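You operate a simulated robot arm through the tools that you are given. There is no shell and no other tool.

You run a simulated robot arm. Do the job below in one go: nothing can be reset, and whatever is moved stays where it is left.

TASK
Let the coater cool under 60 C, then take its cartridge out to the stand.
Fine: heater off; latch opened only when cool and shut again; the free cup of the stand; both knobs and the other cartridge stay. Set down upright: butyl cartridge.

The check looks at the end state, three seconds after you hand in, the way a careful person would. Anything else that was tipped, shoved, dropped, spilled or broken makes it a failure.

THE ROBOT
A 7-joint arm with a three-finger gripper, fixed in place. Base frame: the origin is on the floor under the middle of its stand, x ahead of it, y to its left, z up. Readings come in cm, rad, newtons and seconds.
It reaches about 134.2 cm from its shoulder. Its first joint turns from -2.897 to 2.897 rad. Payload 2.69 kg.
The TCP is the grasp point between the finger pads, 3 cm short of the fingertips. In the tool frame z runs along the fingers and y along their closing line. The gripper opens to 12.8 cm; its body begins 11.7 cm behind the TCP.
Orientation is that of the tool frame in the base frame, as [roll, pitch, yaw] about the fixed x, y, z axes, in that order (R = Rz(yaw) Ry(pitch) Rx(roll)). With the fingers straight down and closing along the base's y, the tool's x points along the base's -x, its y along +y and its z along -z.

THE INTERFACE
- The arm moves only by the tool servo_tool. Its argument "moves" is a list of rows, each a list of 6 numbers: the shift along the base's x, y, z in units of 20 mm (1.0 is 20 mm), then the turn, a rotation vector about the base's x, y, z in units of 5 degrees (1.0 is 5 degrees). In form: [[dx, dy, dz, rx, ry, rz], ...]. A call has 1 to 20 rows; each row shifts and turns the commanded pose from where the row before left it. "fingers" is the gripper command, from -1 (shut) to 1 (fully open), values between in proportion, set as the call begins (left out, the last holds). A call with a number of a shift or a turn outside -1 to 1 is refused whole. Each row takes 0.2 s and may step no farther than 5 cm and 0.15 rad from the row before; otherwise, or with a gripper value out of range, the whole call is refused. Where a pose cannot be reached the arm comes as near as it can. A force on the tool above 40 N (or 10 N above the force at the start of the call, whichever is more), or a blocked arm, ends the call early, and 0.2 s more pass. The fingers move at their own pace (about 12.7 cm/s each) and stop on an object; they squeeze with about 41 N. The grip force told is the motor's: it shows also when the fingers shut on nothing. Time passes only in rows, and 0.2 s behind the last, so rows that do not move let the fingers close. It gives the time, the measured TCP pose, the force on the tool (base axes), the opening and the grip force at its end, in the units of the frame above (readings bear some noise), with the torque about the TCP (base axes, N m) and any sound that the robot's microphone picked up.
- Cameras (640 x 400 px; columns grow to the right, rows downward): "scene" is fixed at [4.91, -49.9, 151.36]; the picture's right is [0.44, -0.90, 0.00], its down [-0.36, -0.18, -0.92] and it looks along [0.82, 0.41, -0.40] (base axes); focal length 322 px, centre (320, 200). "wrist" rides on the gripper at [5.8, 5.4, -13.1] in the tool frame; the picture's right is [-0.68, 0.74, 0.00], its down [-0.62, -0.57, -0.55] and it looks along [-0.40, -0.37, 0.84] (tool axes); focal length 234 px, centre (320, 200). There is no depth. A picture from a camera that has moved, and an enlarged one, comes with that camera's place and axes in the base frame and with its lens.
- camera(camera): a new picture of that camera. It takes no simulated time.
- move_column(by): moves the trunk up (or, below 0, down) by that many cm; the arm rides with it, the base frame stays. It gives what a move gives, with no picture.
- inspect(camera, box): a new picture of the part [left, top, right, bottom] of that camera's present view, enlarged. It takes no simulated time.
- hand_in(): hands the job in; it is judged then, once.

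Nothing tells you positions but the pictures and the camera data. Unless the task says otherwise, let go and move clear before handing in.

The tools are called after "Request:" by a JSON object that holds its "api" and its "payload". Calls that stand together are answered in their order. servo_tool: Moves the arm, as the interface text tells. Its arguments: {"type":"object","properties":{"moves":{"type":"array","items":{"type":"array","items":{"type":"number"}}},"fingers":{"type":"number"}},"required":["moves"]} The other tools are called the same way: move_column (by) moves the trunk up or down; camera (camera) takes a picture; inspect (camera, box) takes an enlarged picture of a part of a camera's view; hand_in () hands the job in.

At the start:

```text
t: 0.0
tool_pos: [50.37, -37.89, 130.76]
ee_rot: [3.141, 0.0, -3.139]
contact_force: [0.7, 0.1, -0.4]
torque: [0.01, 0.0, 0.04]
opening: 12.79
gripper_force: 0.0
trunk travel left (down, up): [-15.0, 20.0]
```

scene: 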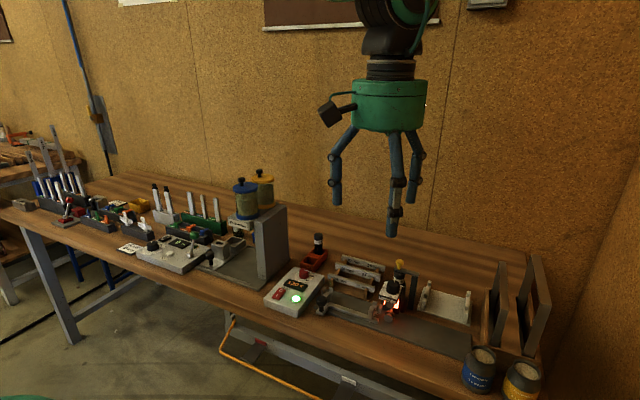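
wrist: 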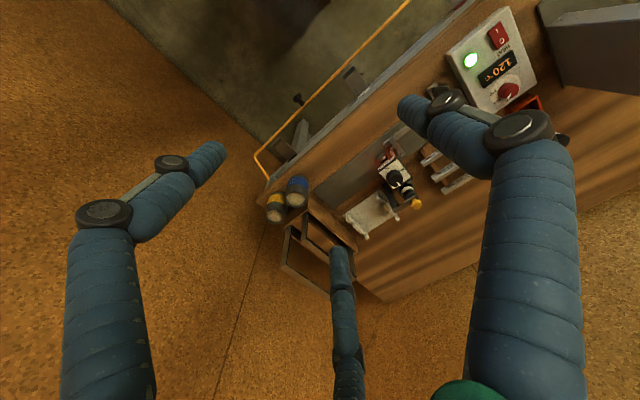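

I see a bench with two control boxes: one with a green light and a display near the right, and another further left. I'll zoom in on several areas to identify the coater, cartridges, stand and knobs.

Request:
{"api": "inspect", "payload": {"camera": "scene", "box": [250, 220, 410, 320]}}

Request:
{"api": "inspect", "payload": {"camera": "scene", "box": [110, 160, 300, 290]}}

Request:
{"api": "inspect", "payload": {"camera": "scene", "box": [360, 240, 560, 400]}}

Request:
{"api": "inspect", "payload": {"camera": "wrist", "box": [340, 0, 560, 240]}}

```text
4.00 times, centred on (330, 270) of scene
camera zoom: at [4.91, -49.9, 151.36], right [0.44, -0.9, 0.0], down [-0.36, -0.18, -0.92], along [0.82, 0.41, -0.4], focal length 1288 px, centre (280, -80)
```

zoom: 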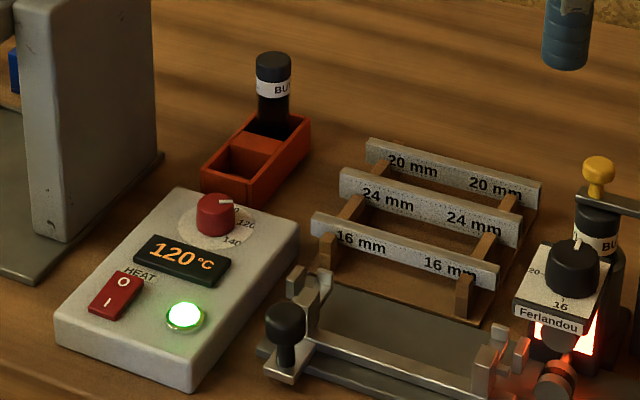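

```text
3.08 times, centred on (205, 225) of scene
camera zoom: at [4.91, -49.9, 151.36], right [0.44, -0.9, 0.0], down [-0.36, -0.18, -0.92], along [0.82, 0.41, -0.4], focal length 990 px, centre (674, 123)
```

zoom: 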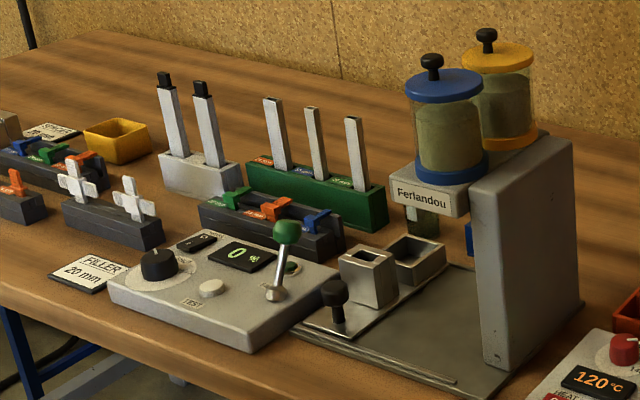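

```text
2.50 times, centred on (460, 320) of scene
camera zoom: at [4.91, -49.9, 151.36], right [0.44, -0.9, 0.0], down [-0.36, -0.18, -0.92], along [0.82, 0.41, -0.4], focal length 805 px, centre (-30, -100)
```

zoom: 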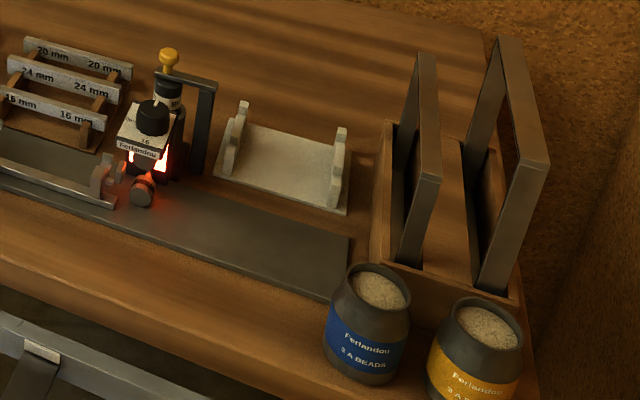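

```text
1.67 times, centred on (450, 120) of wrist
camera zoom: at [44.44, -32.56, 143.79], right [0.68, 0.74, 0.0], down [0.62, -0.57, 0.55], along [0.4, -0.37, -0.84], focal length 390 px, centre (103, 333)
```

zoom: 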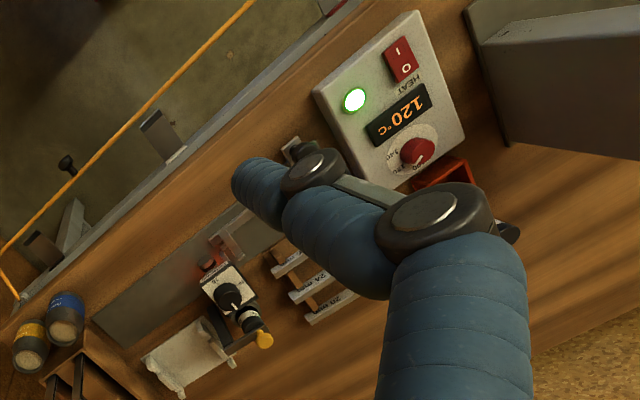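

The coater is at about (75, -37), with its black knob near z 97 and a yellow-knobbed latch at about (80, -36, 101). The heater box with its green lamp is at about (65, -12, 90), and the red-orange two-cup stand sits behind it. I'll move the wrist camera over this area to look closer before touching anything.

Request:
{"api": "servo_tool", "payload": {"moves": [[0.232, 0.968, -0.275, 0, 0, 0], [0.232, 0.968, -0.275, 0, 0, 0], [0.232, 0.968, -0.275, 0, 0, 0], [0.232, 0.968, -0.275, 0, 0, 0], [0.232, 0.968, -0.275, 0, 0, 0], [0.232, 0.968, -0.275, 0, 0, 0], [0.232, 0.968, -0.275, 0, 0, 0], [0.232, 0.968, -0.275, 0, 0, 0], [0.232, 0.968, -0.275, 0, 0, 0], [0.232, 0.968, -0.275, 0, 0, 0], [0.232, 0.968, -0.275, 0, 0, 0], [0.232, 0.968, -0.275, 0, 0, 0], [0.232, 0.968, -0.275, 0, 0, 0], [0.232, 0.968, -0.275, 0, 0, 0], [0.232, 0.968, -0.275, 0, 0, 0], [0.232, 0.968, -0.275, 0, 0, 0]]}}

Request:
{"api": "camera", "payload": {"camera": "wrist"}}

Request:
{"api": "camera", "payload": {"camera": "scene"}}

```text
t: 3.4
tool_pos: [57.68, -6.74, 121.98]
ee_rot: [3.141, -0.001, 3.141]
contact_force: [-0.4, -0.4, 0.1]
torque: [0.02, 0.03, 0.0]
opening: 12.82
gripper_force: 0.1
trunk travel left (down, up): [-15.0, 20.0]
```

```text
taken
camera wrist: at [51.86, -1.51, 135.02], right [0.68, 0.74, 0.0], down [0.62, -0.57, 0.55], along [0.4, -0.37, -0.84], focal length 234 px, centre (320, 200)
```

wrist: 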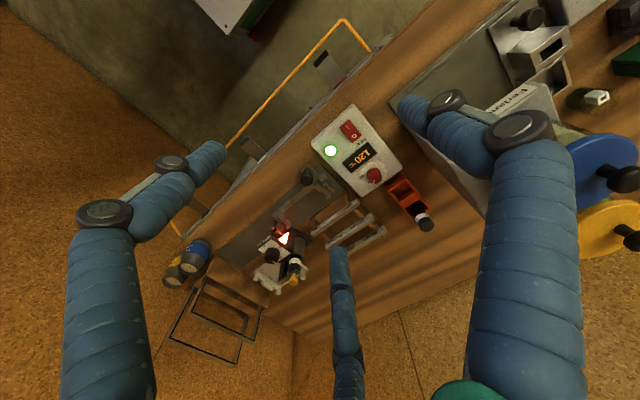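

```text
taken
```

scene: 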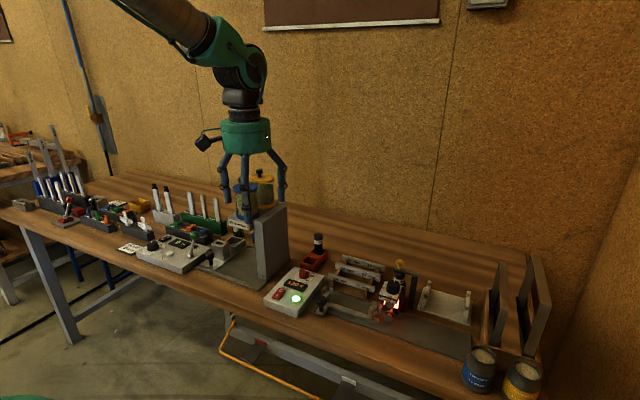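

Request:
{"api": "inspect", "payload": {"camera": "wrist", "box": [300, 90, 460, 190]}}

Request:
{"api": "inspect", "payload": {"camera": "wrist", "box": [230, 170, 390, 270]}}

Request:
{"api": "inspect", "payload": {"camera": "wrist", "box": [360, 150, 460, 250]}}

Request:
{"api": "inspect", "payload": {"camera": "scene", "box": [360, 245, 440, 325]}}

Request:
{"api": "inspect", "payload": {"camera": "scene", "box": [260, 230, 340, 320]}}

```text
4.00 times, centred on (380, 140) of wrist
camera zoom: at [51.86, -1.51, 135.02], right [0.68, 0.74, 0.0], down [0.62, -0.57, 0.55], along [0.4, -0.37, -0.84], focal length 937 px, centre (80, 440)
```

zoom: 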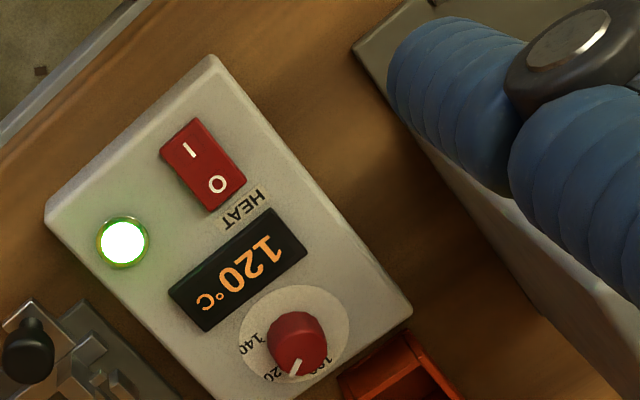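

```text
4.00 times, centred on (310, 220) of wrist
camera zoom: at [51.86, -1.51, 135.02], right [0.68, 0.74, 0.0], down [0.62, -0.57, 0.55], along [0.4, -0.37, -0.84], focal length 937 px, centre (360, 120)
```

zoom: 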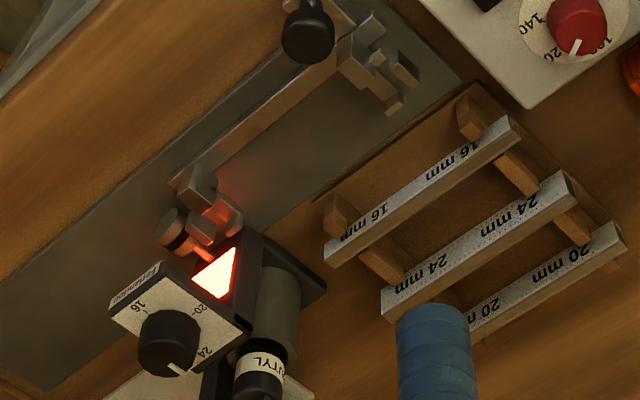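

```text
4.00 times, centred on (410, 200) of wrist
camera zoom: at [51.86, -1.51, 135.02], right [0.68, 0.74, 0.0], down [0.62, -0.57, 0.55], along [0.4, -0.37, -0.84], focal length 937 px, centre (-40, 200)
```

zoom: 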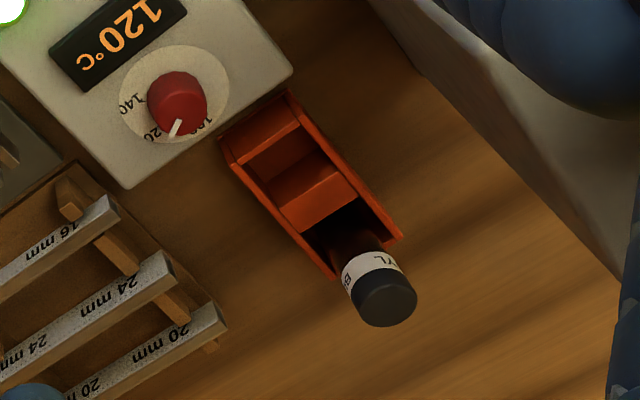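

```text
5.00 times, centred on (400, 285) of scene
camera zoom: at [4.91, -49.9, 151.36], right [0.44, -0.9, 0.0], down [-0.36, -0.18, -0.92], along [0.82, 0.41, -0.4], focal length 1610 px, centre (-80, -225)
```

zoom: 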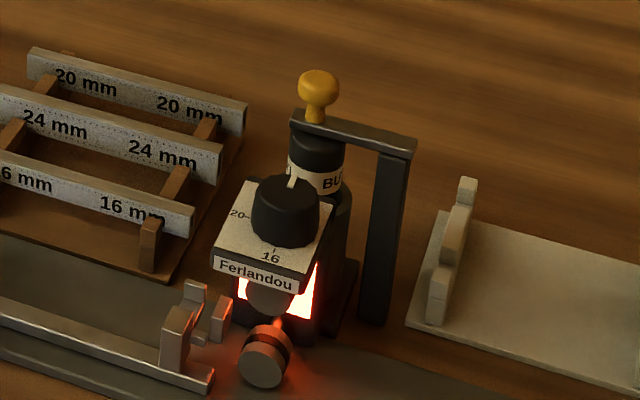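

```text
4.44 times, centred on (300, 275) of scene
camera zoom: at [4.91, -49.9, 151.36], right [0.44, -0.9, 0.0], down [-0.36, -0.18, -0.92], along [0.82, 0.41, -0.4], focal length 1431 px, centre (409, -133)
```

zoom: 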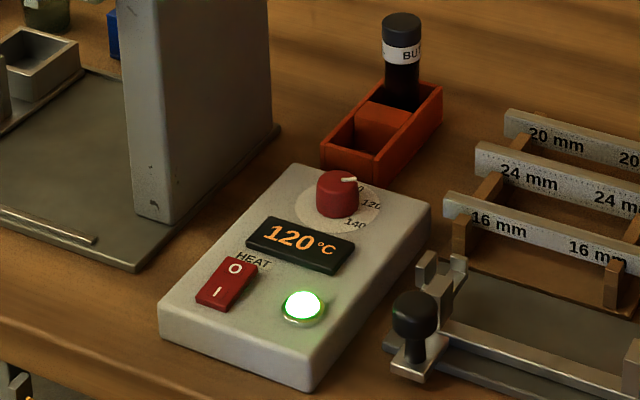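

The heater reads 120 °C and is on, with the rocker's "O" end at about (66.9, -6.3, 90). The stand's free cup is the front one. I'll look closely at the fingers to see where each tip sits, so I can press the switch with just one.

Request:
{"api": "inspect", "payload": {"camera": "scene", "box": [200, 110, 310, 220]}}

Request:
{"api": "inspect", "payload": {"camera": "wrist", "box": [280, 220, 400, 300]}}

```text
3.64 times, centred on (255, 165) of scene
camera zoom: at [4.91, -49.9, 151.36], right [0.44, -0.9, 0.0], down [-0.36, -0.18, -0.92], along [0.82, 0.41, -0.4], focal length 1171 px, centre (556, 327)
```

zoom: 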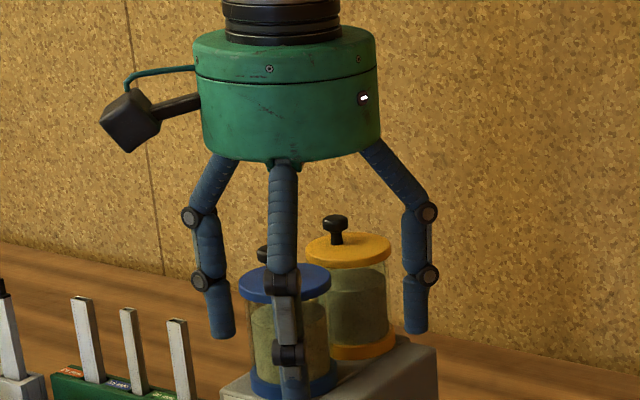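

```text
5.00 times, centred on (340, 260) of wrist
camera zoom: at [51.86, -1.51, 135.02], right [0.68, 0.74, 0.0], down [0.62, -0.57, 0.55], along [0.4, -0.37, -0.84], focal length 1171 px, centre (220, -100)
```

zoom: 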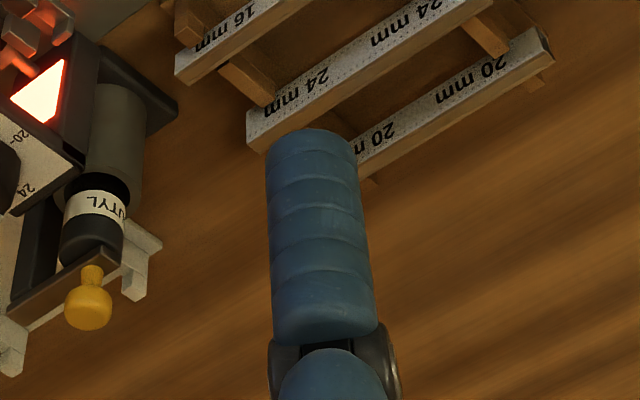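

Finger C, on the +x/-y side, has its tip about (6.2, -3.6, -2.5) from the TCP. The other two fingers will stay clear in front of the heater box while it presses. I'll go down to a hover over the rocker's "O" end and check the alignment.

Request:
{"api": "servo_tool", "payload": {"moves": [[0.138, 0.168, -1, 0, 0, 0], [0.138, 0.168, -1, 0, 0, 0], [0.138, 0.168, -1, 0, 0, 0], [0.138, 0.168, -1, 0, 0, 0], [0.138, 0.168, -1, 0, 0, 0], [0.138, 0.168, -1, 0, 0, 0], [0.138, 0.168, -1, 0, 0, 0], [0.138, 0.168, -1, 0, 0, 0], [0.138, 0.168, -1, 0, 0, 0], [0.138, 0.168, -1, 0, 0, 0], [0.138, 0.168, -1, 0, 0, 0], [0.138, 0.168, -1, 0, 0, 0]], "fingers": 1}}

Request:
{"api": "camera", "payload": {"camera": "wrist"}}

Request:
{"api": "inspect", "payload": {"camera": "scene", "box": [220, 210, 380, 320]}}

```text
t: 6.0
tool_pos: [61.08, -2.85, 97.78]
ee_rot: [3.141, 0.001, -3.14]
contact_force: [-0.1, 0.3, -0.6]
torque: [-0.03, -0.02, 0.01]
opening: 12.79
gripper_force: 0.1
trunk travel left (down, up): [-15.0, 20.0]
```

```text
taken
camera wrist: at [55.19, 2.57, 110.92], right [0.68, 0.74, 0.0], down [0.62, -0.56, 0.55], along [0.41, -0.37, -0.84], focal length 234 px, centre (320, 200)
```

wrist: 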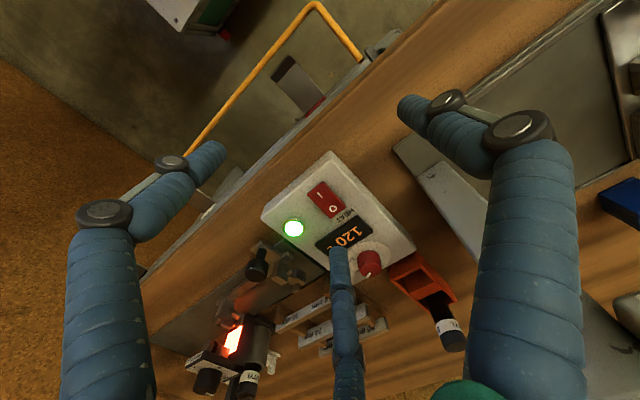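

```text
3.64 times, centred on (300, 265) of scene
camera zoom: at [4.91, -49.9, 151.36], right [0.44, -0.9, 0.0], down [-0.36, -0.18, -0.92], along [0.82, 0.41, -0.4], focal length 1171 px, centre (393, -36)
```

zoom: 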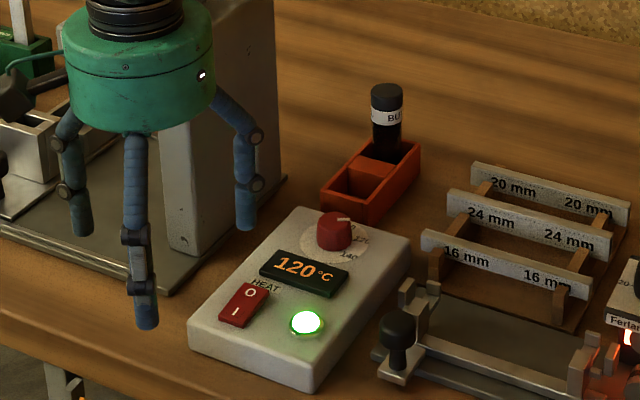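

The tip hangs at about (67.0, -6.1, 95.9), right over the O end. I'll lower it in small steps until the rocker clicks over.

Request:
{"api": "servo_tool", "payload": {"moves": [[0, 0, -1, 0, 0, 0], [0, 0, -1, 0, 0, 0], [0, 0, -0.15, 0, 0, 0], [0, 0, -0.15, 0, 0, 0], [0, 0, -0.15, 0, 0, 0], [0, 0, -0.15, 0, 0, 0], [0, 0, -0.1, 0, 0, 0]]}}

Request:
{"api": "inspect", "payload": {"camera": "scene", "box": [220, 230, 360, 320]}}

Request:
{"api": "inspect", "payload": {"camera": "wrist", "box": [240, 130, 440, 280]}}

```text
t: 7.6
tool_pos: [61.03, -2.81, 92.48]
ee_rot: [3.141, -0.001, -3.139]
contact_force: [0.2, 0.1, -0.1]
torque: [0.0, 0.0, 0.01]
opening: 12.78
gripper_force: 0.1
trunk travel left (down, up): [-15.0, 20.0]
```

```text
4.44 times, centred on (290, 275) of scene
camera zoom: at [4.91, -49.9, 151.36], right [0.44, -0.9, 0.0], down [-0.36, -0.18, -0.92], along [0.82, 0.41, -0.4], focal length 1431 px, centre (453, -133)
```

zoom: 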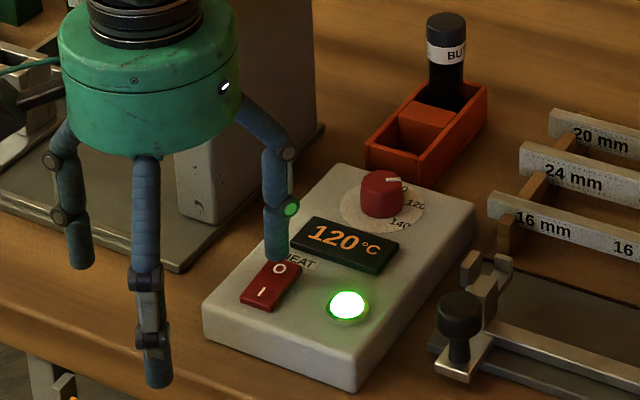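

```text
2.67 times, centred on (340, 205) of wrist
camera zoom: at [55.11, 2.64, 105.58], right [0.68, 0.74, 0.0], down [0.62, -0.56, 0.55], along [0.4, -0.37, -0.84], focal length 624 px, centre (267, 187)
```

zoom: 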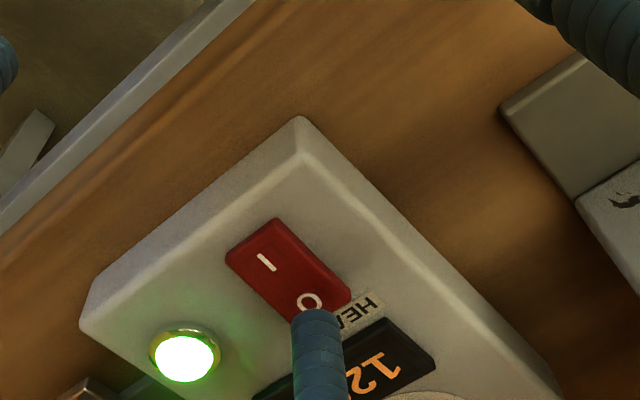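

The tip is just above the O end with no contact yet, so I'll shift it 3 mm toward the robot and keep pressing down in fine steps.

Request:
{"api": "servo_tool", "payload": {"moves": [[-0.15, -0.05, 0, 0, 0, 0], [0, 0, -0.1, 0, 0, 0], [0, 0, -0.1, 0, 0, 0], [0, 0, -0.1, 0, 0, 0], [0, 0, -0.1, 0, 0, 0], [0, 0, -0.1, 0, 0, 0]]}}

Request:
{"api": "inspect", "payload": {"camera": "scene", "box": [220, 230, 360, 320]}}

Request:
{"api": "inspect", "payload": {"camera": "wrist", "box": [240, 130, 440, 280]}}

```text
t: 9.0
tool_pos: [60.7, -2.8, 91.41]
ee_rot: [3.142, -0.002, -3.14]
contact_force: [0.7, 0.0, -0.1]
torque: [0.0, -0.04, 0.02]
opening: 12.79
gripper_force: 0.0
trunk travel left (down, up): [-15.0, 20.0]
```

```text
4.44 times, centred on (290, 275) of scene
camera zoom: at [4.91, -49.9, 151.36], right [0.44, -0.9, 0.0], down [-0.36, -0.18, -0.92], along [0.82, 0.41, -0.4], focal length 1431 px, centre (453, -133)
```

zoom: 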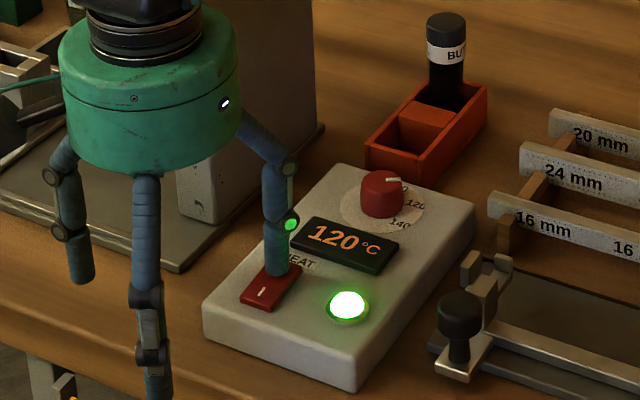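

```text
2.67 times, centred on (340, 205) of wrist
camera zoom: at [54.86, 2.53, 104.63], right [0.68, 0.74, 0.0], down [0.62, -0.56, 0.55], along [0.4, -0.37, -0.84], focal length 624 px, centre (267, 187)
```

zoom: 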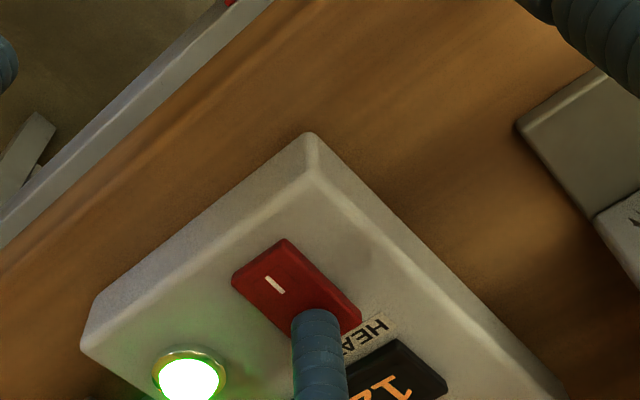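

The tip still isn't touching, so I'll keep lowering it in 2 mm steps.

Request:
{"api": "servo_tool", "payload": {"moves": [[0, 0, -0.1, 0, 0, 0], [0, 0, -0.1, 0, 0, 0], [0, 0, -0.1, 0, 0, 0], [0, 0, -0.1, 0, 0, 0]]}}

Request:
{"api": "inspect", "payload": {"camera": "scene", "box": [220, 230, 360, 320]}}

```text
t: 10.2
tool_pos: [61.29, -2.96, 91.01]
ee_rot: [3.141, 0.011, -3.141]
contact_force: [1.6, 1.2, 6.1]
torque: [-0.21, -0.38, 0.12]
opening: 12.92
gripper_force: 0.1
trunk travel left (down, up): [-15.0, 20.0]
stopped in row 4: the force on the tool passed its limit at 41 N (the readings are from after the stop); the commanded pose is now the measured one
```

```text
4.44 times, centred on (290, 275) of scene
camera zoom: at [4.91, -49.9, 151.36], right [0.44, -0.9, 0.0], down [-0.36, -0.18, -0.92], along [0.82, 0.41, -0.4], focal length 1431 px, centre (453, -133)
```

zoom: 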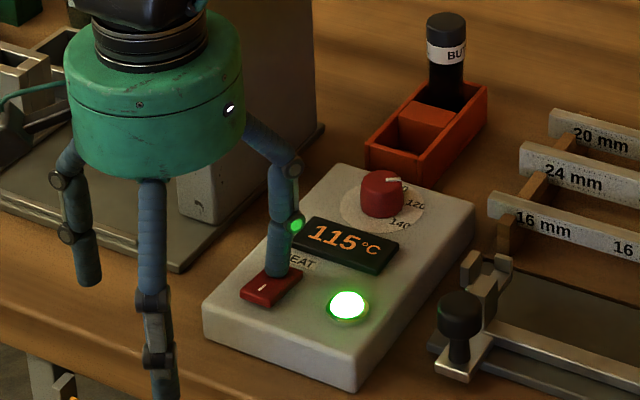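

The rocker went over and the display already reads 115 °C and is falling. I'll lift straight up and check the switch.

Request:
{"api": "servo_tool", "payload": {"moves": [[0, 0, 0.5, 0, 0, 0], [0, 0, 1, 0, 0, 0], [0, 0, 1, 0, 0, 0], [0, 0, 1, 0, 0, 0], [0, 0, 1, 0, 0, 0], [0, 0, 1, 0, 0, 0], [0, 0, 1, 0, 0, 0], [0, 0, 1, 0, 0, 0]]}}

Request:
{"api": "inspect", "payload": {"camera": "scene", "box": [240, 230, 420, 330]}}

Request:
{"api": "inspect", "payload": {"camera": "wrist", "box": [240, 100, 440, 250]}}

```text
t: 12.0
tool_pos: [61.15, -2.86, 106.08]
ee_rot: [3.141, 0.008, -3.141]
contact_force: [0.1, 0.7, -0.2]
torque: [0.04, -0.01, 0.0]
opening: 12.82
gripper_force: 0.1
trunk travel left (down, up): [-15.0, 20.0]
```

```text
3.56 times, centred on (330, 280) of scene
camera zoom: at [4.91, -49.9, 151.36], right [0.44, -0.9, 0.0], down [-0.36, -0.18, -0.92], along [0.82, 0.41, -0.4], focal length 1145 px, centre (284, -84)
```

zoom: 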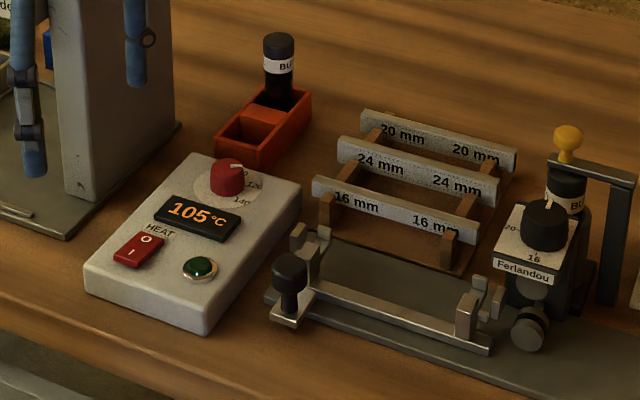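

```text
2.67 times, centred on (340, 175) of wrist
camera zoom: at [55.12, 2.49, 119.09], right [0.68, 0.74, 0.01], down [0.61, -0.56, 0.55], along [0.41, -0.37, -0.83], focal length 624 px, centre (267, 267)
```

zoom: 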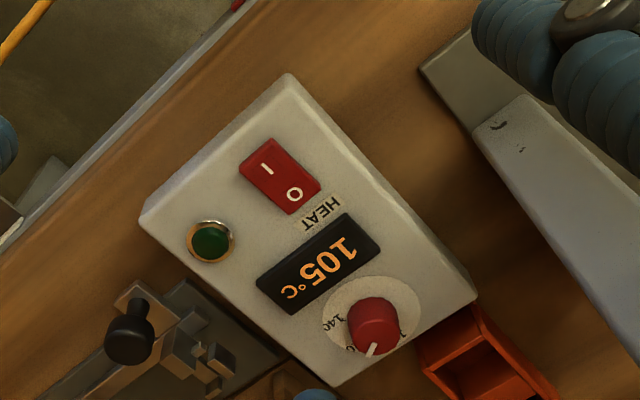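

The heater is off: O is pressed, the lamp is dark, it reads 105 °C and falling, and the red knob hasn't moved. While it cools, I'll move the wrist camera over the coater to see how the latch works.

Request:
{"api": "servo_tool", "payload": {"moves": [[0.256, -0.99, 0.4, 0, 0, 0], [0.256, -0.99, 0.4, 0, 0, 0], [0.256, -0.99, 0.4, 0, 0, 0], [0.256, -0.99, 0.4, 0, 0, 0], [0.256, -0.99, 0.4, 0, 0, 0], [0.256, -0.99, 0.4, 0, 0, 0], [0.256, -0.99, 0.4, 0, 0, 0], [0.256, -0.99, 0.4, 0, 0, 0], [0.256, -0.99, 0.4, 0, 0, 0], [0.256, -0.99, 0.4, 0, 0, 0], [0.256, -0.99, 0.4, 0, 0, 0], [0.256, -0.99, 0.4, 0, 0, 0], [0.256, -0.99, 0.4, 0, 0, 0]]}}

Request:
{"api": "camera", "payload": {"camera": "wrist"}}

Request:
{"api": "inspect", "payload": {"camera": "wrist", "box": [240, 130, 400, 230]}}

Request:
{"api": "inspect", "payload": {"camera": "scene", "box": [240, 230, 440, 330]}}

```text
t: 14.8
tool_pos: [67.59, -28.62, 116.33]
ee_rot: [-3.14, 0.008, -3.141]
contact_force: [-0.1, -0.7, -0.3]
torque: [-0.03, 0.02, 0.0]
opening: 12.82
gripper_force: 0.1
trunk travel left (down, up): [-15.0, 20.0]
```

```text
taken
camera wrist: at [61.66, -23.34, 129.4], right [0.68, 0.74, 0.0], down [0.61, -0.56, 0.55], along [0.41, -0.37, -0.83], focal length 234 px, centre (320, 200)
```

wrist: 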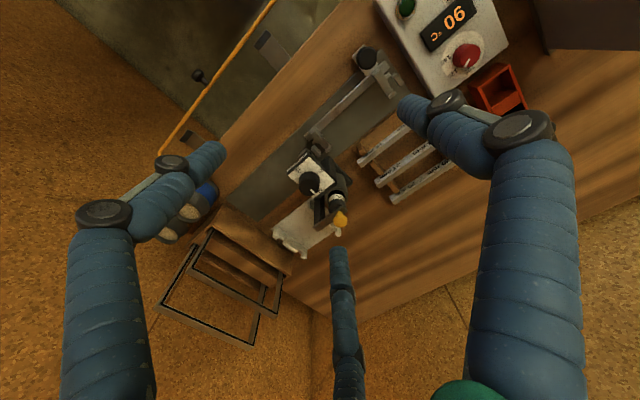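

```text
4.00 times, centred on (320, 180) of wrist
camera zoom: at [61.66, -23.34, 129.4], right [0.68, 0.74, 0.0], down [0.61, -0.56, 0.55], along [0.41, -0.37, -0.83], focal length 937 px, centre (320, 280)
```

zoom: 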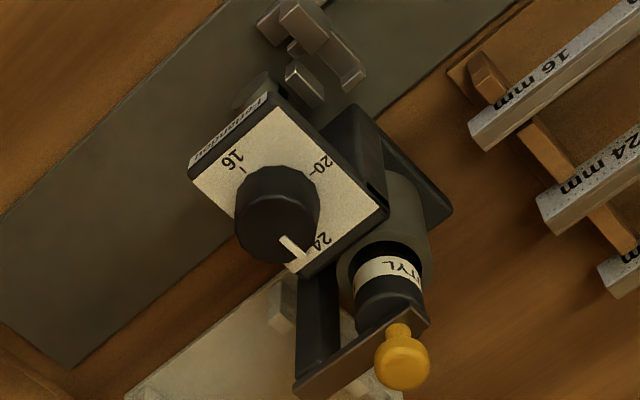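

```text
3.20 times, centred on (340, 280) of scene
camera zoom: at [4.91, -49.9, 151.36], right [0.44, -0.9, 0.0], down [-0.36, -0.18, -0.92], along [0.82, 0.41, -0.4], focal length 1030 px, centre (256, -56)
```

zoom: 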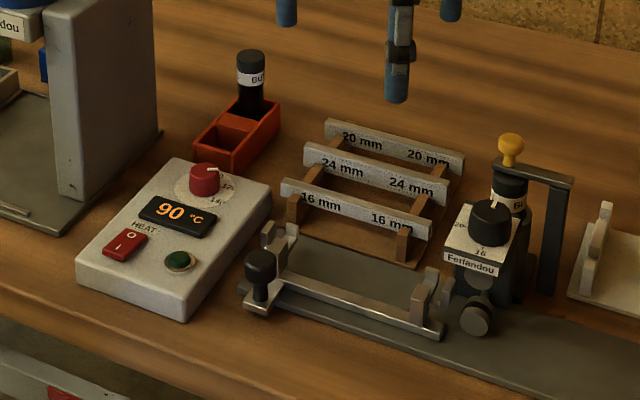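

It's down to 90 °C. The latch is a bar on top of a side post with a yellow knob at its free end above the cartridge; I'll zoom in for a hinge.

Request:
{"api": "inspect", "payload": {"camera": "scene", "box": [385, 255, 425, 290]}}

Request:
{"api": "inspect", "payload": {"camera": "wrist", "box": [300, 170, 360, 240]}}

Request:
{"api": "inspect", "payload": {"camera": "scene", "box": [300, 220, 345, 280]}}

```text
11.43 times, centred on (405, 272) of scene
camera zoom: at [4.91, -49.9, 151.36], right [0.44, -0.9, 0.0], down [-0.36, -0.18, -0.92], along [0.82, 0.41, -0.4], focal length 3679 px, centre (-651, -629)
```

zoom: 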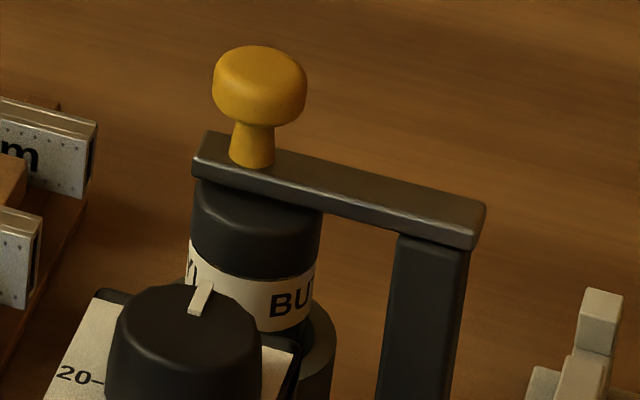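

```text
5.71 times, centred on (330, 205) of wrist
camera zoom: at [61.66, -23.34, 129.4], right [0.68, 0.74, 0.0], down [0.61, -0.56, 0.55], along [0.41, -0.37, -0.83], focal length 1338 px, centre (263, 171)
```

zoom: 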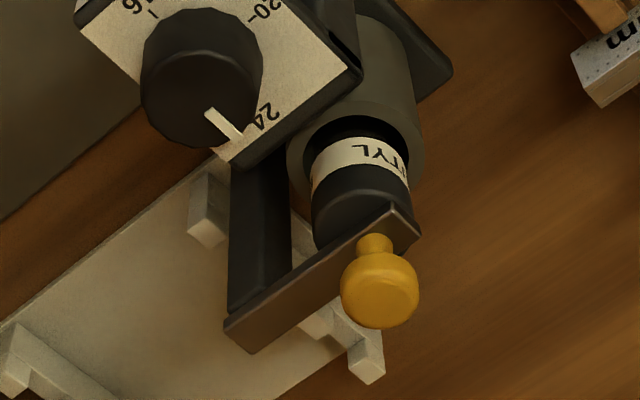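

```text
6.67 times, centred on (322, 250) of scene
camera zoom: at [4.91, -49.9, 151.36], right [0.44, -0.9, 0.0], down [-0.36, -0.18, -0.92], along [0.82, 0.41, -0.4], focal length 2146 px, centre (303, -133)
```

zoom: 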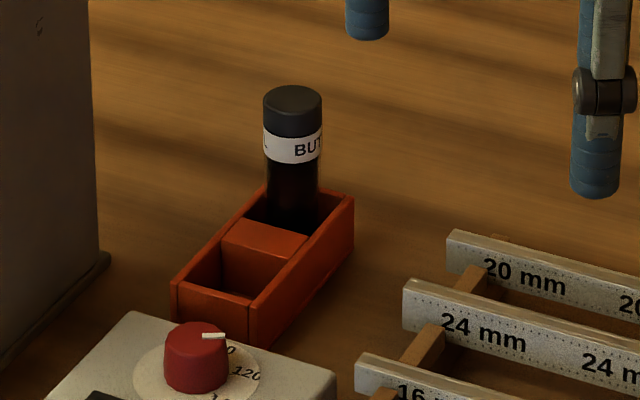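

The knob head is at about (80.8, -36.3, 100.7), directly over the cartridge axis at (80.9, -36.6), with the post at y about -41. I'll half-close the fingers into a loose cage, move over the knob while it cools, and re-check the temperature.

Request:
{"api": "servo_tool", "payload": {"moves": [[0.944, -0.55, -0.307, 0, 0, 0], [0.944, -0.55, -0.307, 0, 0, 0], [0.944, -0.55, -0.307, 0, 0, 0], [0.944, -0.55, -0.307, 0, 0, 0], [0.944, -0.55, -0.307, 0, 0, 0], [0.944, -0.55, -0.307, 0, 0, 0], [0.944, -0.55, -0.307, 0, 0, 0]], "fingers": -0.14}}

Request:
{"api": "camera", "payload": {"camera": "wrist"}}

Request:
{"api": "inspect", "payload": {"camera": "scene", "box": [260, 200, 440, 320]}}

```text
t: 16.4
tool_pos: [80.97, -36.22, 112.12]
ee_rot: [3.141, 0.007, -3.141]
contact_force: [0.2, 0.1, -1.1]
torque: [0.02, 0.03, -0.03]
opening: 5.51
gripper_force: 0.0
trunk travel left (down, up): [-15.0, 20.0]
```

```text
taken
camera wrist: at [75.01, -30.93, 125.12], right [0.68, 0.74, 0.0], down [0.61, -0.57, 0.55], along [0.41, -0.37, -0.83], focal length 234 px, centre (320, 200)
```

wrist: 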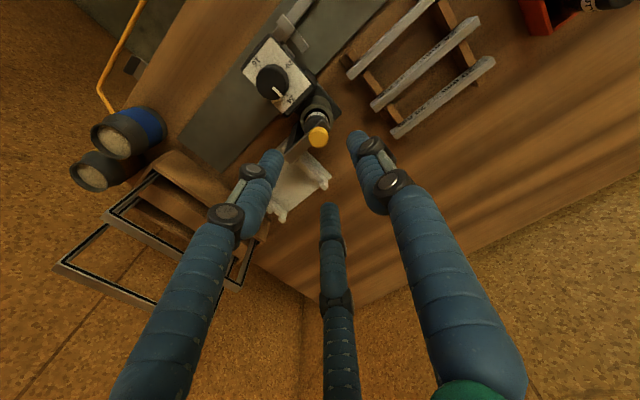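

```text
3.33 times, centred on (350, 260) of scene
camera zoom: at [4.91, -49.9, 151.36], right [0.44, -0.9, 0.0], down [-0.36, -0.18, -0.92], along [0.82, 0.41, -0.4], focal length 1073 px, centre (220, 0)
```

zoom: 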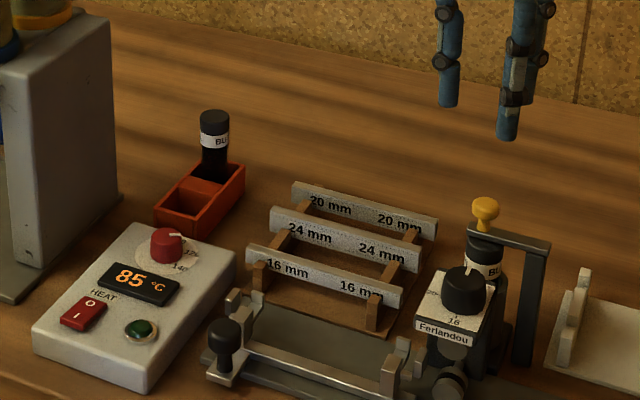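

It reads 85 °C, still too hot. I'll inspect the latch from here and wait a few seconds.

Request:
{"api": "inspect", "payload": {"camera": "wrist", "box": [270, 60, 370, 200]}}

Request:
{"api": "servo_tool", "payload": {"moves": [[0, 0, 0, 0, 0, 0], [0, 0, 0, 0, 0, 0], [0, 0, 0, 0, 0, 0], [0, 0, 0, 0, 0, 0], [0, 0, 0, 0, 0, 0], [0, 0, 0, 0, 0, 0], [0, 0, 0, 0, 0, 0], [0, 0, 0, 0, 0, 0], [0, 0, 0, 0, 0, 0], [0, 0, 0, 0, 0, 0], [0, 0, 0, 0, 0, 0], [0, 0, 0, 0, 0, 0], [0, 0, 0, 0, 0, 0], [0, 0, 0, 0, 0, 0], [0, 0, 0, 0, 0, 0], [0, 0, 0, 0, 0, 0], [0, 0, 0, 0, 0, 0], [0, 0, 0, 0, 0, 0], [0, 0, 0, 0, 0, 0], [0, 0, 0, 0, 0, 0]]}}

Request:
{"api": "inspect", "payload": {"camera": "scene", "box": [260, 260, 340, 320]}}

```text
2.86 times, centred on (320, 130) of wrist
camera zoom: at [75.01, -30.93, 125.12], right [0.68, 0.74, 0.0], down [0.61, -0.57, 0.55], along [0.41, -0.37, -0.83], focal length 669 px, centre (320, 400)
```

zoom: 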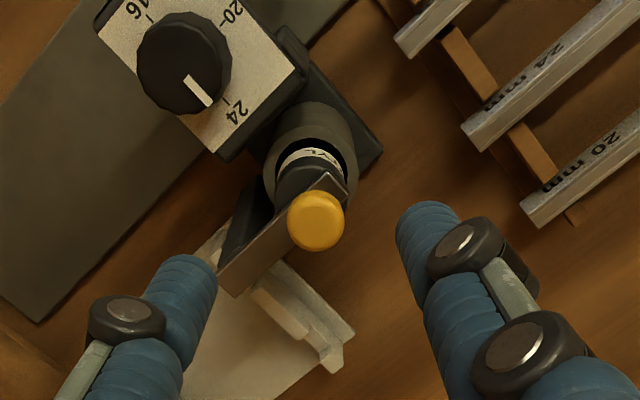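

```text
t: 20.6
tool_pos: [81.03, -36.33, 112.24]
ee_rot: [3.141, 0.006, 3.14]
contact_force: [0.7, -0.6, 0.1]
torque: [0.02, 0.0, 0.04]
opening: 5.51
gripper_force: 0.1
trunk travel left (down, up): [-15.0, 20.0]
```

```text
6.67 times, centred on (300, 290) of scene
camera zoom: at [4.91, -49.9, 151.36], right [0.44, -0.9, 0.0], down [-0.36, -0.18, -0.92], along [0.82, 0.41, -0.4], focal length 2146 px, centre (453, -400)
```

zoom: 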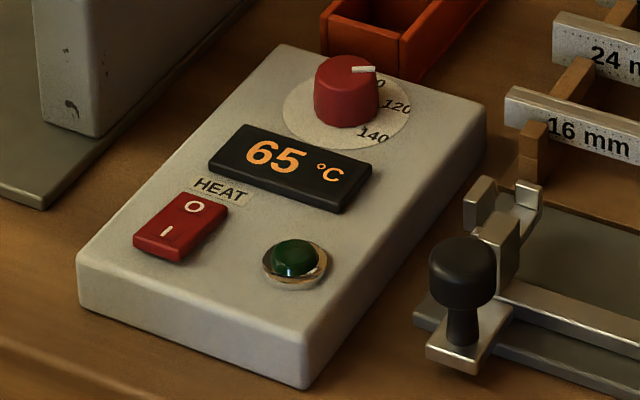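

65 °C now, and I'll keep waiting for a margin below 60 while lowering to just above the knob.

Request:
{"api": "servo_tool", "payload": {"moves": [[-0.1, 0, -1, 0, 0, 0], [0, 0, -1, 0, 0, 0], [0, 0, -1, 0, 0, 0], [0, 0, 0, 0, 0, 0], [0, 0, 0, 0, 0, 0], [0, 0, 0, 0, 0, 0], [0, 0, 0, 0, 0, 0], [0, 0, 0, 0, 0, 0], [0, 0, 0, 0, 0, 0], [0, 0, 0, 0, 0, 0], [0, 0, 0, 0, 0, 0], [0, 0, 0, 0, 0, 0], [0, 0, 0, 0, 0, 0], [0, 0, 0, 0, 0, 0], [0, 0, 0, 0, 0, 0], [0, 0, 0, 0, 0, 0], [0, 0, 0, 0, 0, 0], [0, 0, 0, 0, 0, 0], [0, 0, 0, 0, 0, 0], [0, 0, 0, 0, 0, 0]]}}

Request:
{"api": "inspect", "payload": {"camera": "scene", "box": [260, 220, 440, 320]}}

Request:
{"api": "inspect", "payload": {"camera": "wrist", "box": [240, 60, 400, 220]}}

```text
t: 24.8
tool_pos: [80.72, -36.12, 106.03]
ee_rot: [3.141, 0.008, -3.141]
contact_force: [-0.4, -1.0, 0.4]
torque: [-0.01, -0.02, 0.02]
opening: 5.49
gripper_force: 0.2
trunk travel left (down, up): [-15.0, 20.0]
```

```text
3.56 times, centred on (350, 270) of scene
camera zoom: at [4.91, -49.9, 151.36], right [0.44, -0.9, 0.0], down [-0.36, -0.18, -0.92], along [0.82, 0.41, -0.4], focal length 1145 px, centre (213, -49)
```

zoom: 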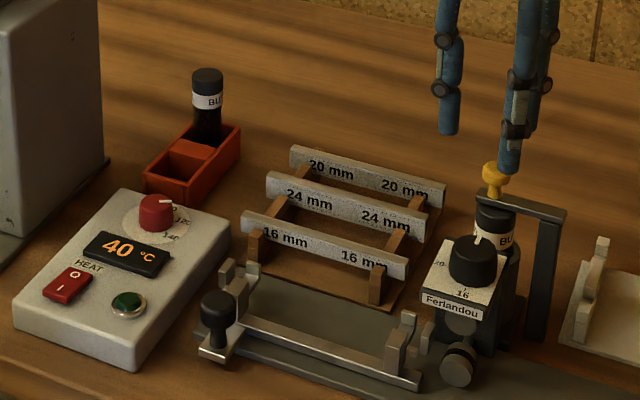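

```text
2.50 times, centred on (320, 140) of wrist
camera zoom: at [74.78, -30.85, 119.11], right [0.68, 0.74, 0.0], down [0.61, -0.56, 0.55], along [0.41, -0.37, -0.83], focal length 585 px, centre (320, 350)
```

zoom: 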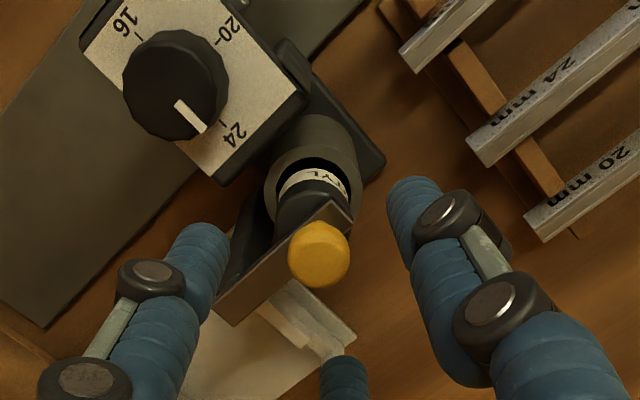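

It reads 40 °C, so the coater is safely cool. I'll lower around the yellow knob with the tips just above the bar and close to a loose cage.

Request:
{"api": "servo_tool", "payload": {"moves": [[0.1, -0.13, -0.7, 0, 0, 0], [0, 0, -0.7, 0, 0, 0], [0, 0, -0.5, 0, 0, 0], [0, 0, 0, 0, 0, 0]]}}

Request:
{"api": "servo_tool", "payload": {"moves": [[0, 0, 0, 0, 0, 0], [0, 0, 0, 0, 0, 0], [0, 0, 0, 0, 0, 0]], "fingers": -0.5}}

Request:
{"api": "inspect", "payload": {"camera": "scene", "box": [370, 230, 450, 310]}}

Request:
{"api": "inspect", "payload": {"camera": "wrist", "box": [240, 100, 400, 260]}}

```text
t: 25.8
tool_pos: [80.93, -36.73, 102.36]
ee_rot: [-3.141, 0.008, 3.141]
contact_force: [0.9, 0.6, 0.1]
torque: [0.03, -0.03, 0.03]
opening: 5.48
gripper_force: 0.1
trunk travel left (down, up): [-15.0, 20.0]
```

```text
t: 26.6
tool_pos: [80.98, -36.61, 102.26]
ee_rot: [3.142, 0.007, 3.14]
contact_force: [-0.1, -0.6, -0.6]
torque: [0.01, 0.0, -0.02]
opening: 3.2
gripper_force: 0.1
trunk travel left (down, up): [-15.0, 20.0]
```

```text
5.00 times, centred on (410, 270) of scene
camera zoom: at [4.91, -49.9, 151.36], right [0.44, -0.9, 0.0], down [-0.36, -0.18, -0.92], along [0.82, 0.41, -0.4], focal length 1610 px, centre (-130, -150)
```

zoom: 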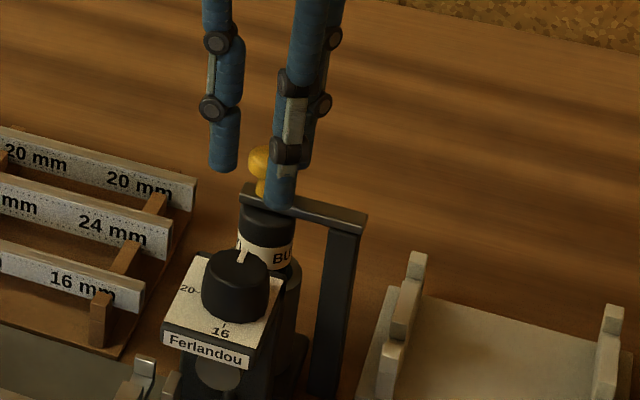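

```text
2.50 times, centred on (320, 180) of wrist
camera zoom: at [75.0, -31.23, 115.31], right [0.68, 0.74, 0.0], down [0.61, -0.56, 0.55], along [0.41, -0.37, -0.83], focal length 585 px, centre (320, 250)
```

zoom: 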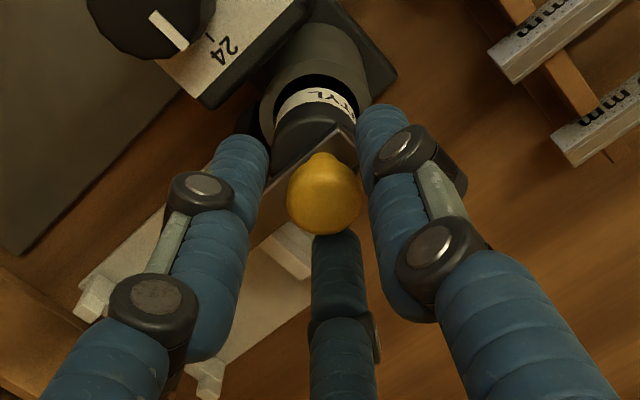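

The knob is caged. I'll nudge +x in 1 to 2 mm steps to learn which way the latch moves, watching the force.

Request:
{"api": "servo_tool", "payload": {"moves": [[0.1, 0, 0, 0, 0, 0], [0.1, 0, 0, 0, 0, 0], [0.1, 0, 0, 0, 0, 0], [0.1, 0, 0, 0, 0, 0], [0.1, 0, 0, 0, 0, 0], [0.1, 0, 0, 0, 0, 0]]}}

Request:
{"api": "inspect", "payload": {"camera": "scene", "box": [370, 230, 450, 310]}}

Request:
{"api": "inspect", "payload": {"camera": "wrist", "box": [240, 100, 400, 260]}}

```text
t: 28.0
tool_pos: [82.25, -36.58, 102.2]
ee_rot: [-3.141, 0.009, -3.141]
contact_force: [-1.5, -1.1, -0.5]
torque: [-0.03, 0.0, -0.04]
opening: 3.25
gripper_force: 0.2
trunk travel left (down, up): [-15.0, 20.0]
```

```text
5.00 times, centred on (410, 270) of scene
camera zoom: at [4.91, -49.9, 151.36], right [0.44, -0.9, 0.0], down [-0.36, -0.18, -0.92], along [0.82, 0.41, -0.4], focal length 1610 px, centre (-130, -150)
```

zoom: 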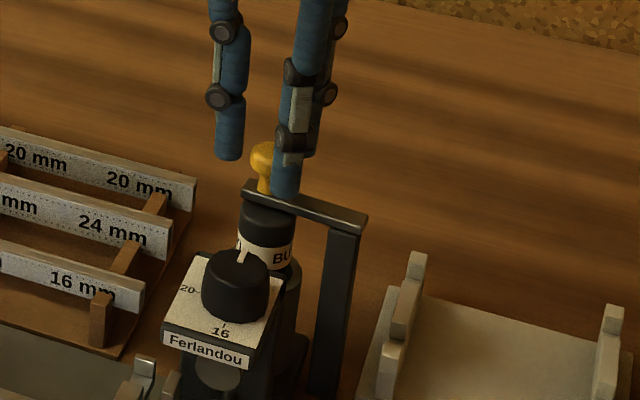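

```text
2.50 times, centred on (320, 180) of wrist
camera zoom: at [76.22, -31.25, 115.32], right [0.68, 0.74, 0.0], down [0.61, -0.56, 0.55], along [0.41, -0.37, -0.83], focal length 585 px, centre (320, 250)
```

zoom: 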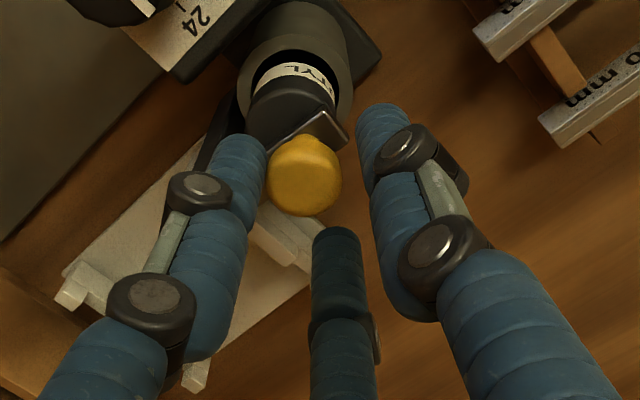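

The finger is just reaching the knob, so I'll continue in 1 mm steps.

Request:
{"api": "servo_tool", "payload": {"moves": [[0.06, 0, 0, 0, 0, 0], [0.06, 0, 0, 0, 0, 0], [0.06, 0, 0, 0, 0, 0], [0.06, 0, 0, 0, 0, 0], [0.06, 0, 0, 0, 0, 0], [0.06, 0, 0, 0, 0, 0]]}}

Request:
{"api": "inspect", "payload": {"camera": "scene", "box": [370, 230, 450, 310]}}

Request:
{"api": "inspect", "payload": {"camera": "wrist", "box": [240, 100, 400, 260]}}

```text
t: 29.4
tool_pos: [82.81, -36.64, 102.34]
ee_rot: [-3.141, 0.008, 3.139]
contact_force: [-0.5, -0.6, 0.1]
torque: [-0.01, 0.03, 0.02]
opening: 3.25
gripper_force: 0.8
trunk travel left (down, up): [-15.0, 20.0]
```

```text
5.00 times, centred on (410, 270) of scene
camera zoom: at [4.91, -49.9, 151.36], right [0.44, -0.9, 0.0], down [-0.36, -0.18, -0.92], along [0.82, 0.41, -0.4], focal length 1610 px, centre (-130, -150)
```

zoom: 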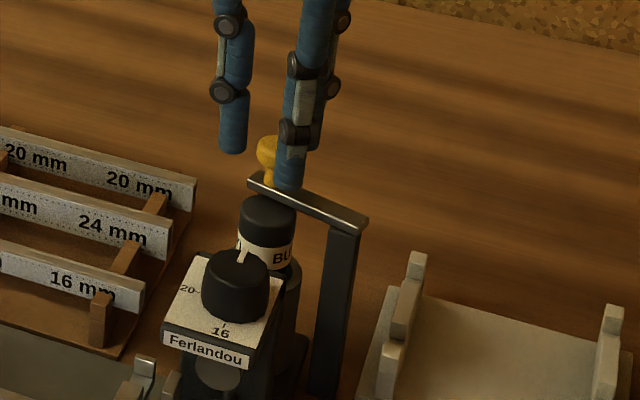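

```text
2.50 times, centred on (320, 180) of wrist
camera zoom: at [76.94, -31.27, 115.34], right [0.68, 0.74, 0.0], down [0.61, -0.56, 0.55], along [0.41, -0.37, -0.83], focal length 585 px, centre (320, 250)
```

zoom: 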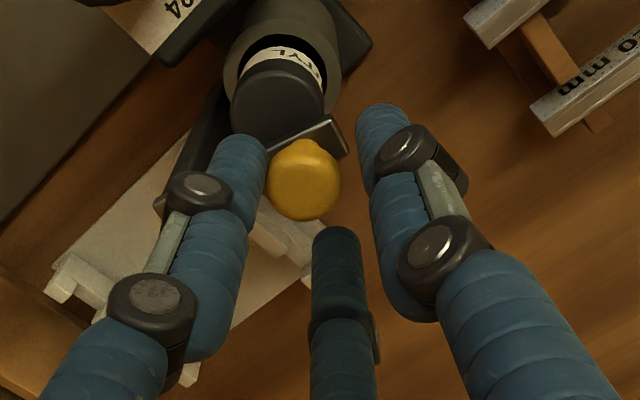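

The latch swings horizontally about its post toward +x with almost no resistance. I'll follow that arc with the cage.

Request:
{"api": "servo_tool", "payload": {"moves": [[0.13, -0.07, 0, 0, 0, 0], [0.13, -0.07, 0, 0, 0, 0], [0.135, -0.095, 0, 0, 0, 0], [0.135, -0.095, 0, 0, 0, 0], [0.12, -0.11, 0, 0, 0, 0], [0.12, -0.11, 0, 0, 0, 0], [0.105, -0.13, 0, 0, 0, 0], [0.105, -0.13, 0, 0, 0, 0], [0.085, -0.14, 0, 0, 0, 0], [0.085, -0.14, 0, 0, 0, 0]]}}

Request:
{"api": "inspect", "payload": {"camera": "scene", "box": [370, 230, 450, 310]}}

Request:
{"api": "inspect", "payload": {"camera": "wrist", "box": [240, 100, 400, 260]}}

```text
t: 31.6
tool_pos: [85.23, -38.86, 102.32]
ee_rot: [3.141, 0.007, 3.14]
contact_force: [-0.3, -0.2, 0.0]
torque: [-0.02, 0.01, 0.0]
opening: 3.22
gripper_force: 0.0
trunk travel left (down, up): [-15.0, 20.0]
```

```text
5.00 times, centred on (410, 270) of scene
camera zoom: at [4.91, -49.9, 151.36], right [0.44, -0.9, 0.0], down [-0.36, -0.18, -0.92], along [0.82, 0.41, -0.4], focal length 1610 px, centre (-130, -150)
```

zoom: 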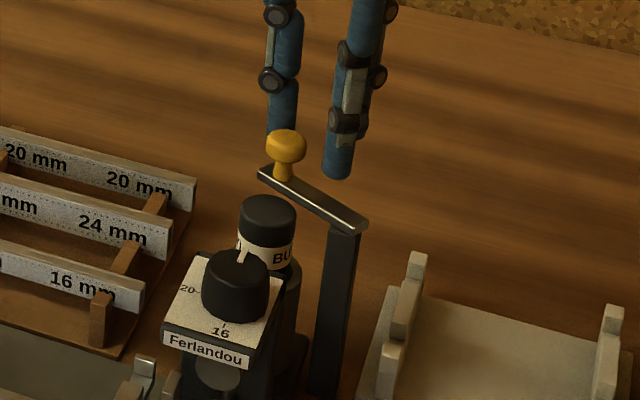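

```text
2.50 times, centred on (320, 180) of wrist
camera zoom: at [79.23, -33.42, 115.34], right [0.68, 0.74, 0.0], down [0.61, -0.56, 0.55], along [0.41, -0.37, -0.83], focal length 585 px, centre (320, 250)
```

zoom: 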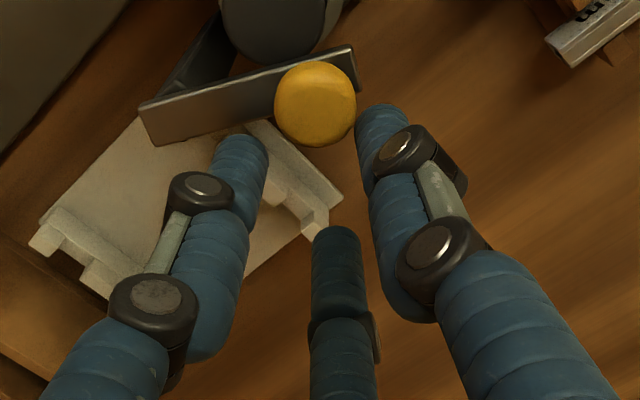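

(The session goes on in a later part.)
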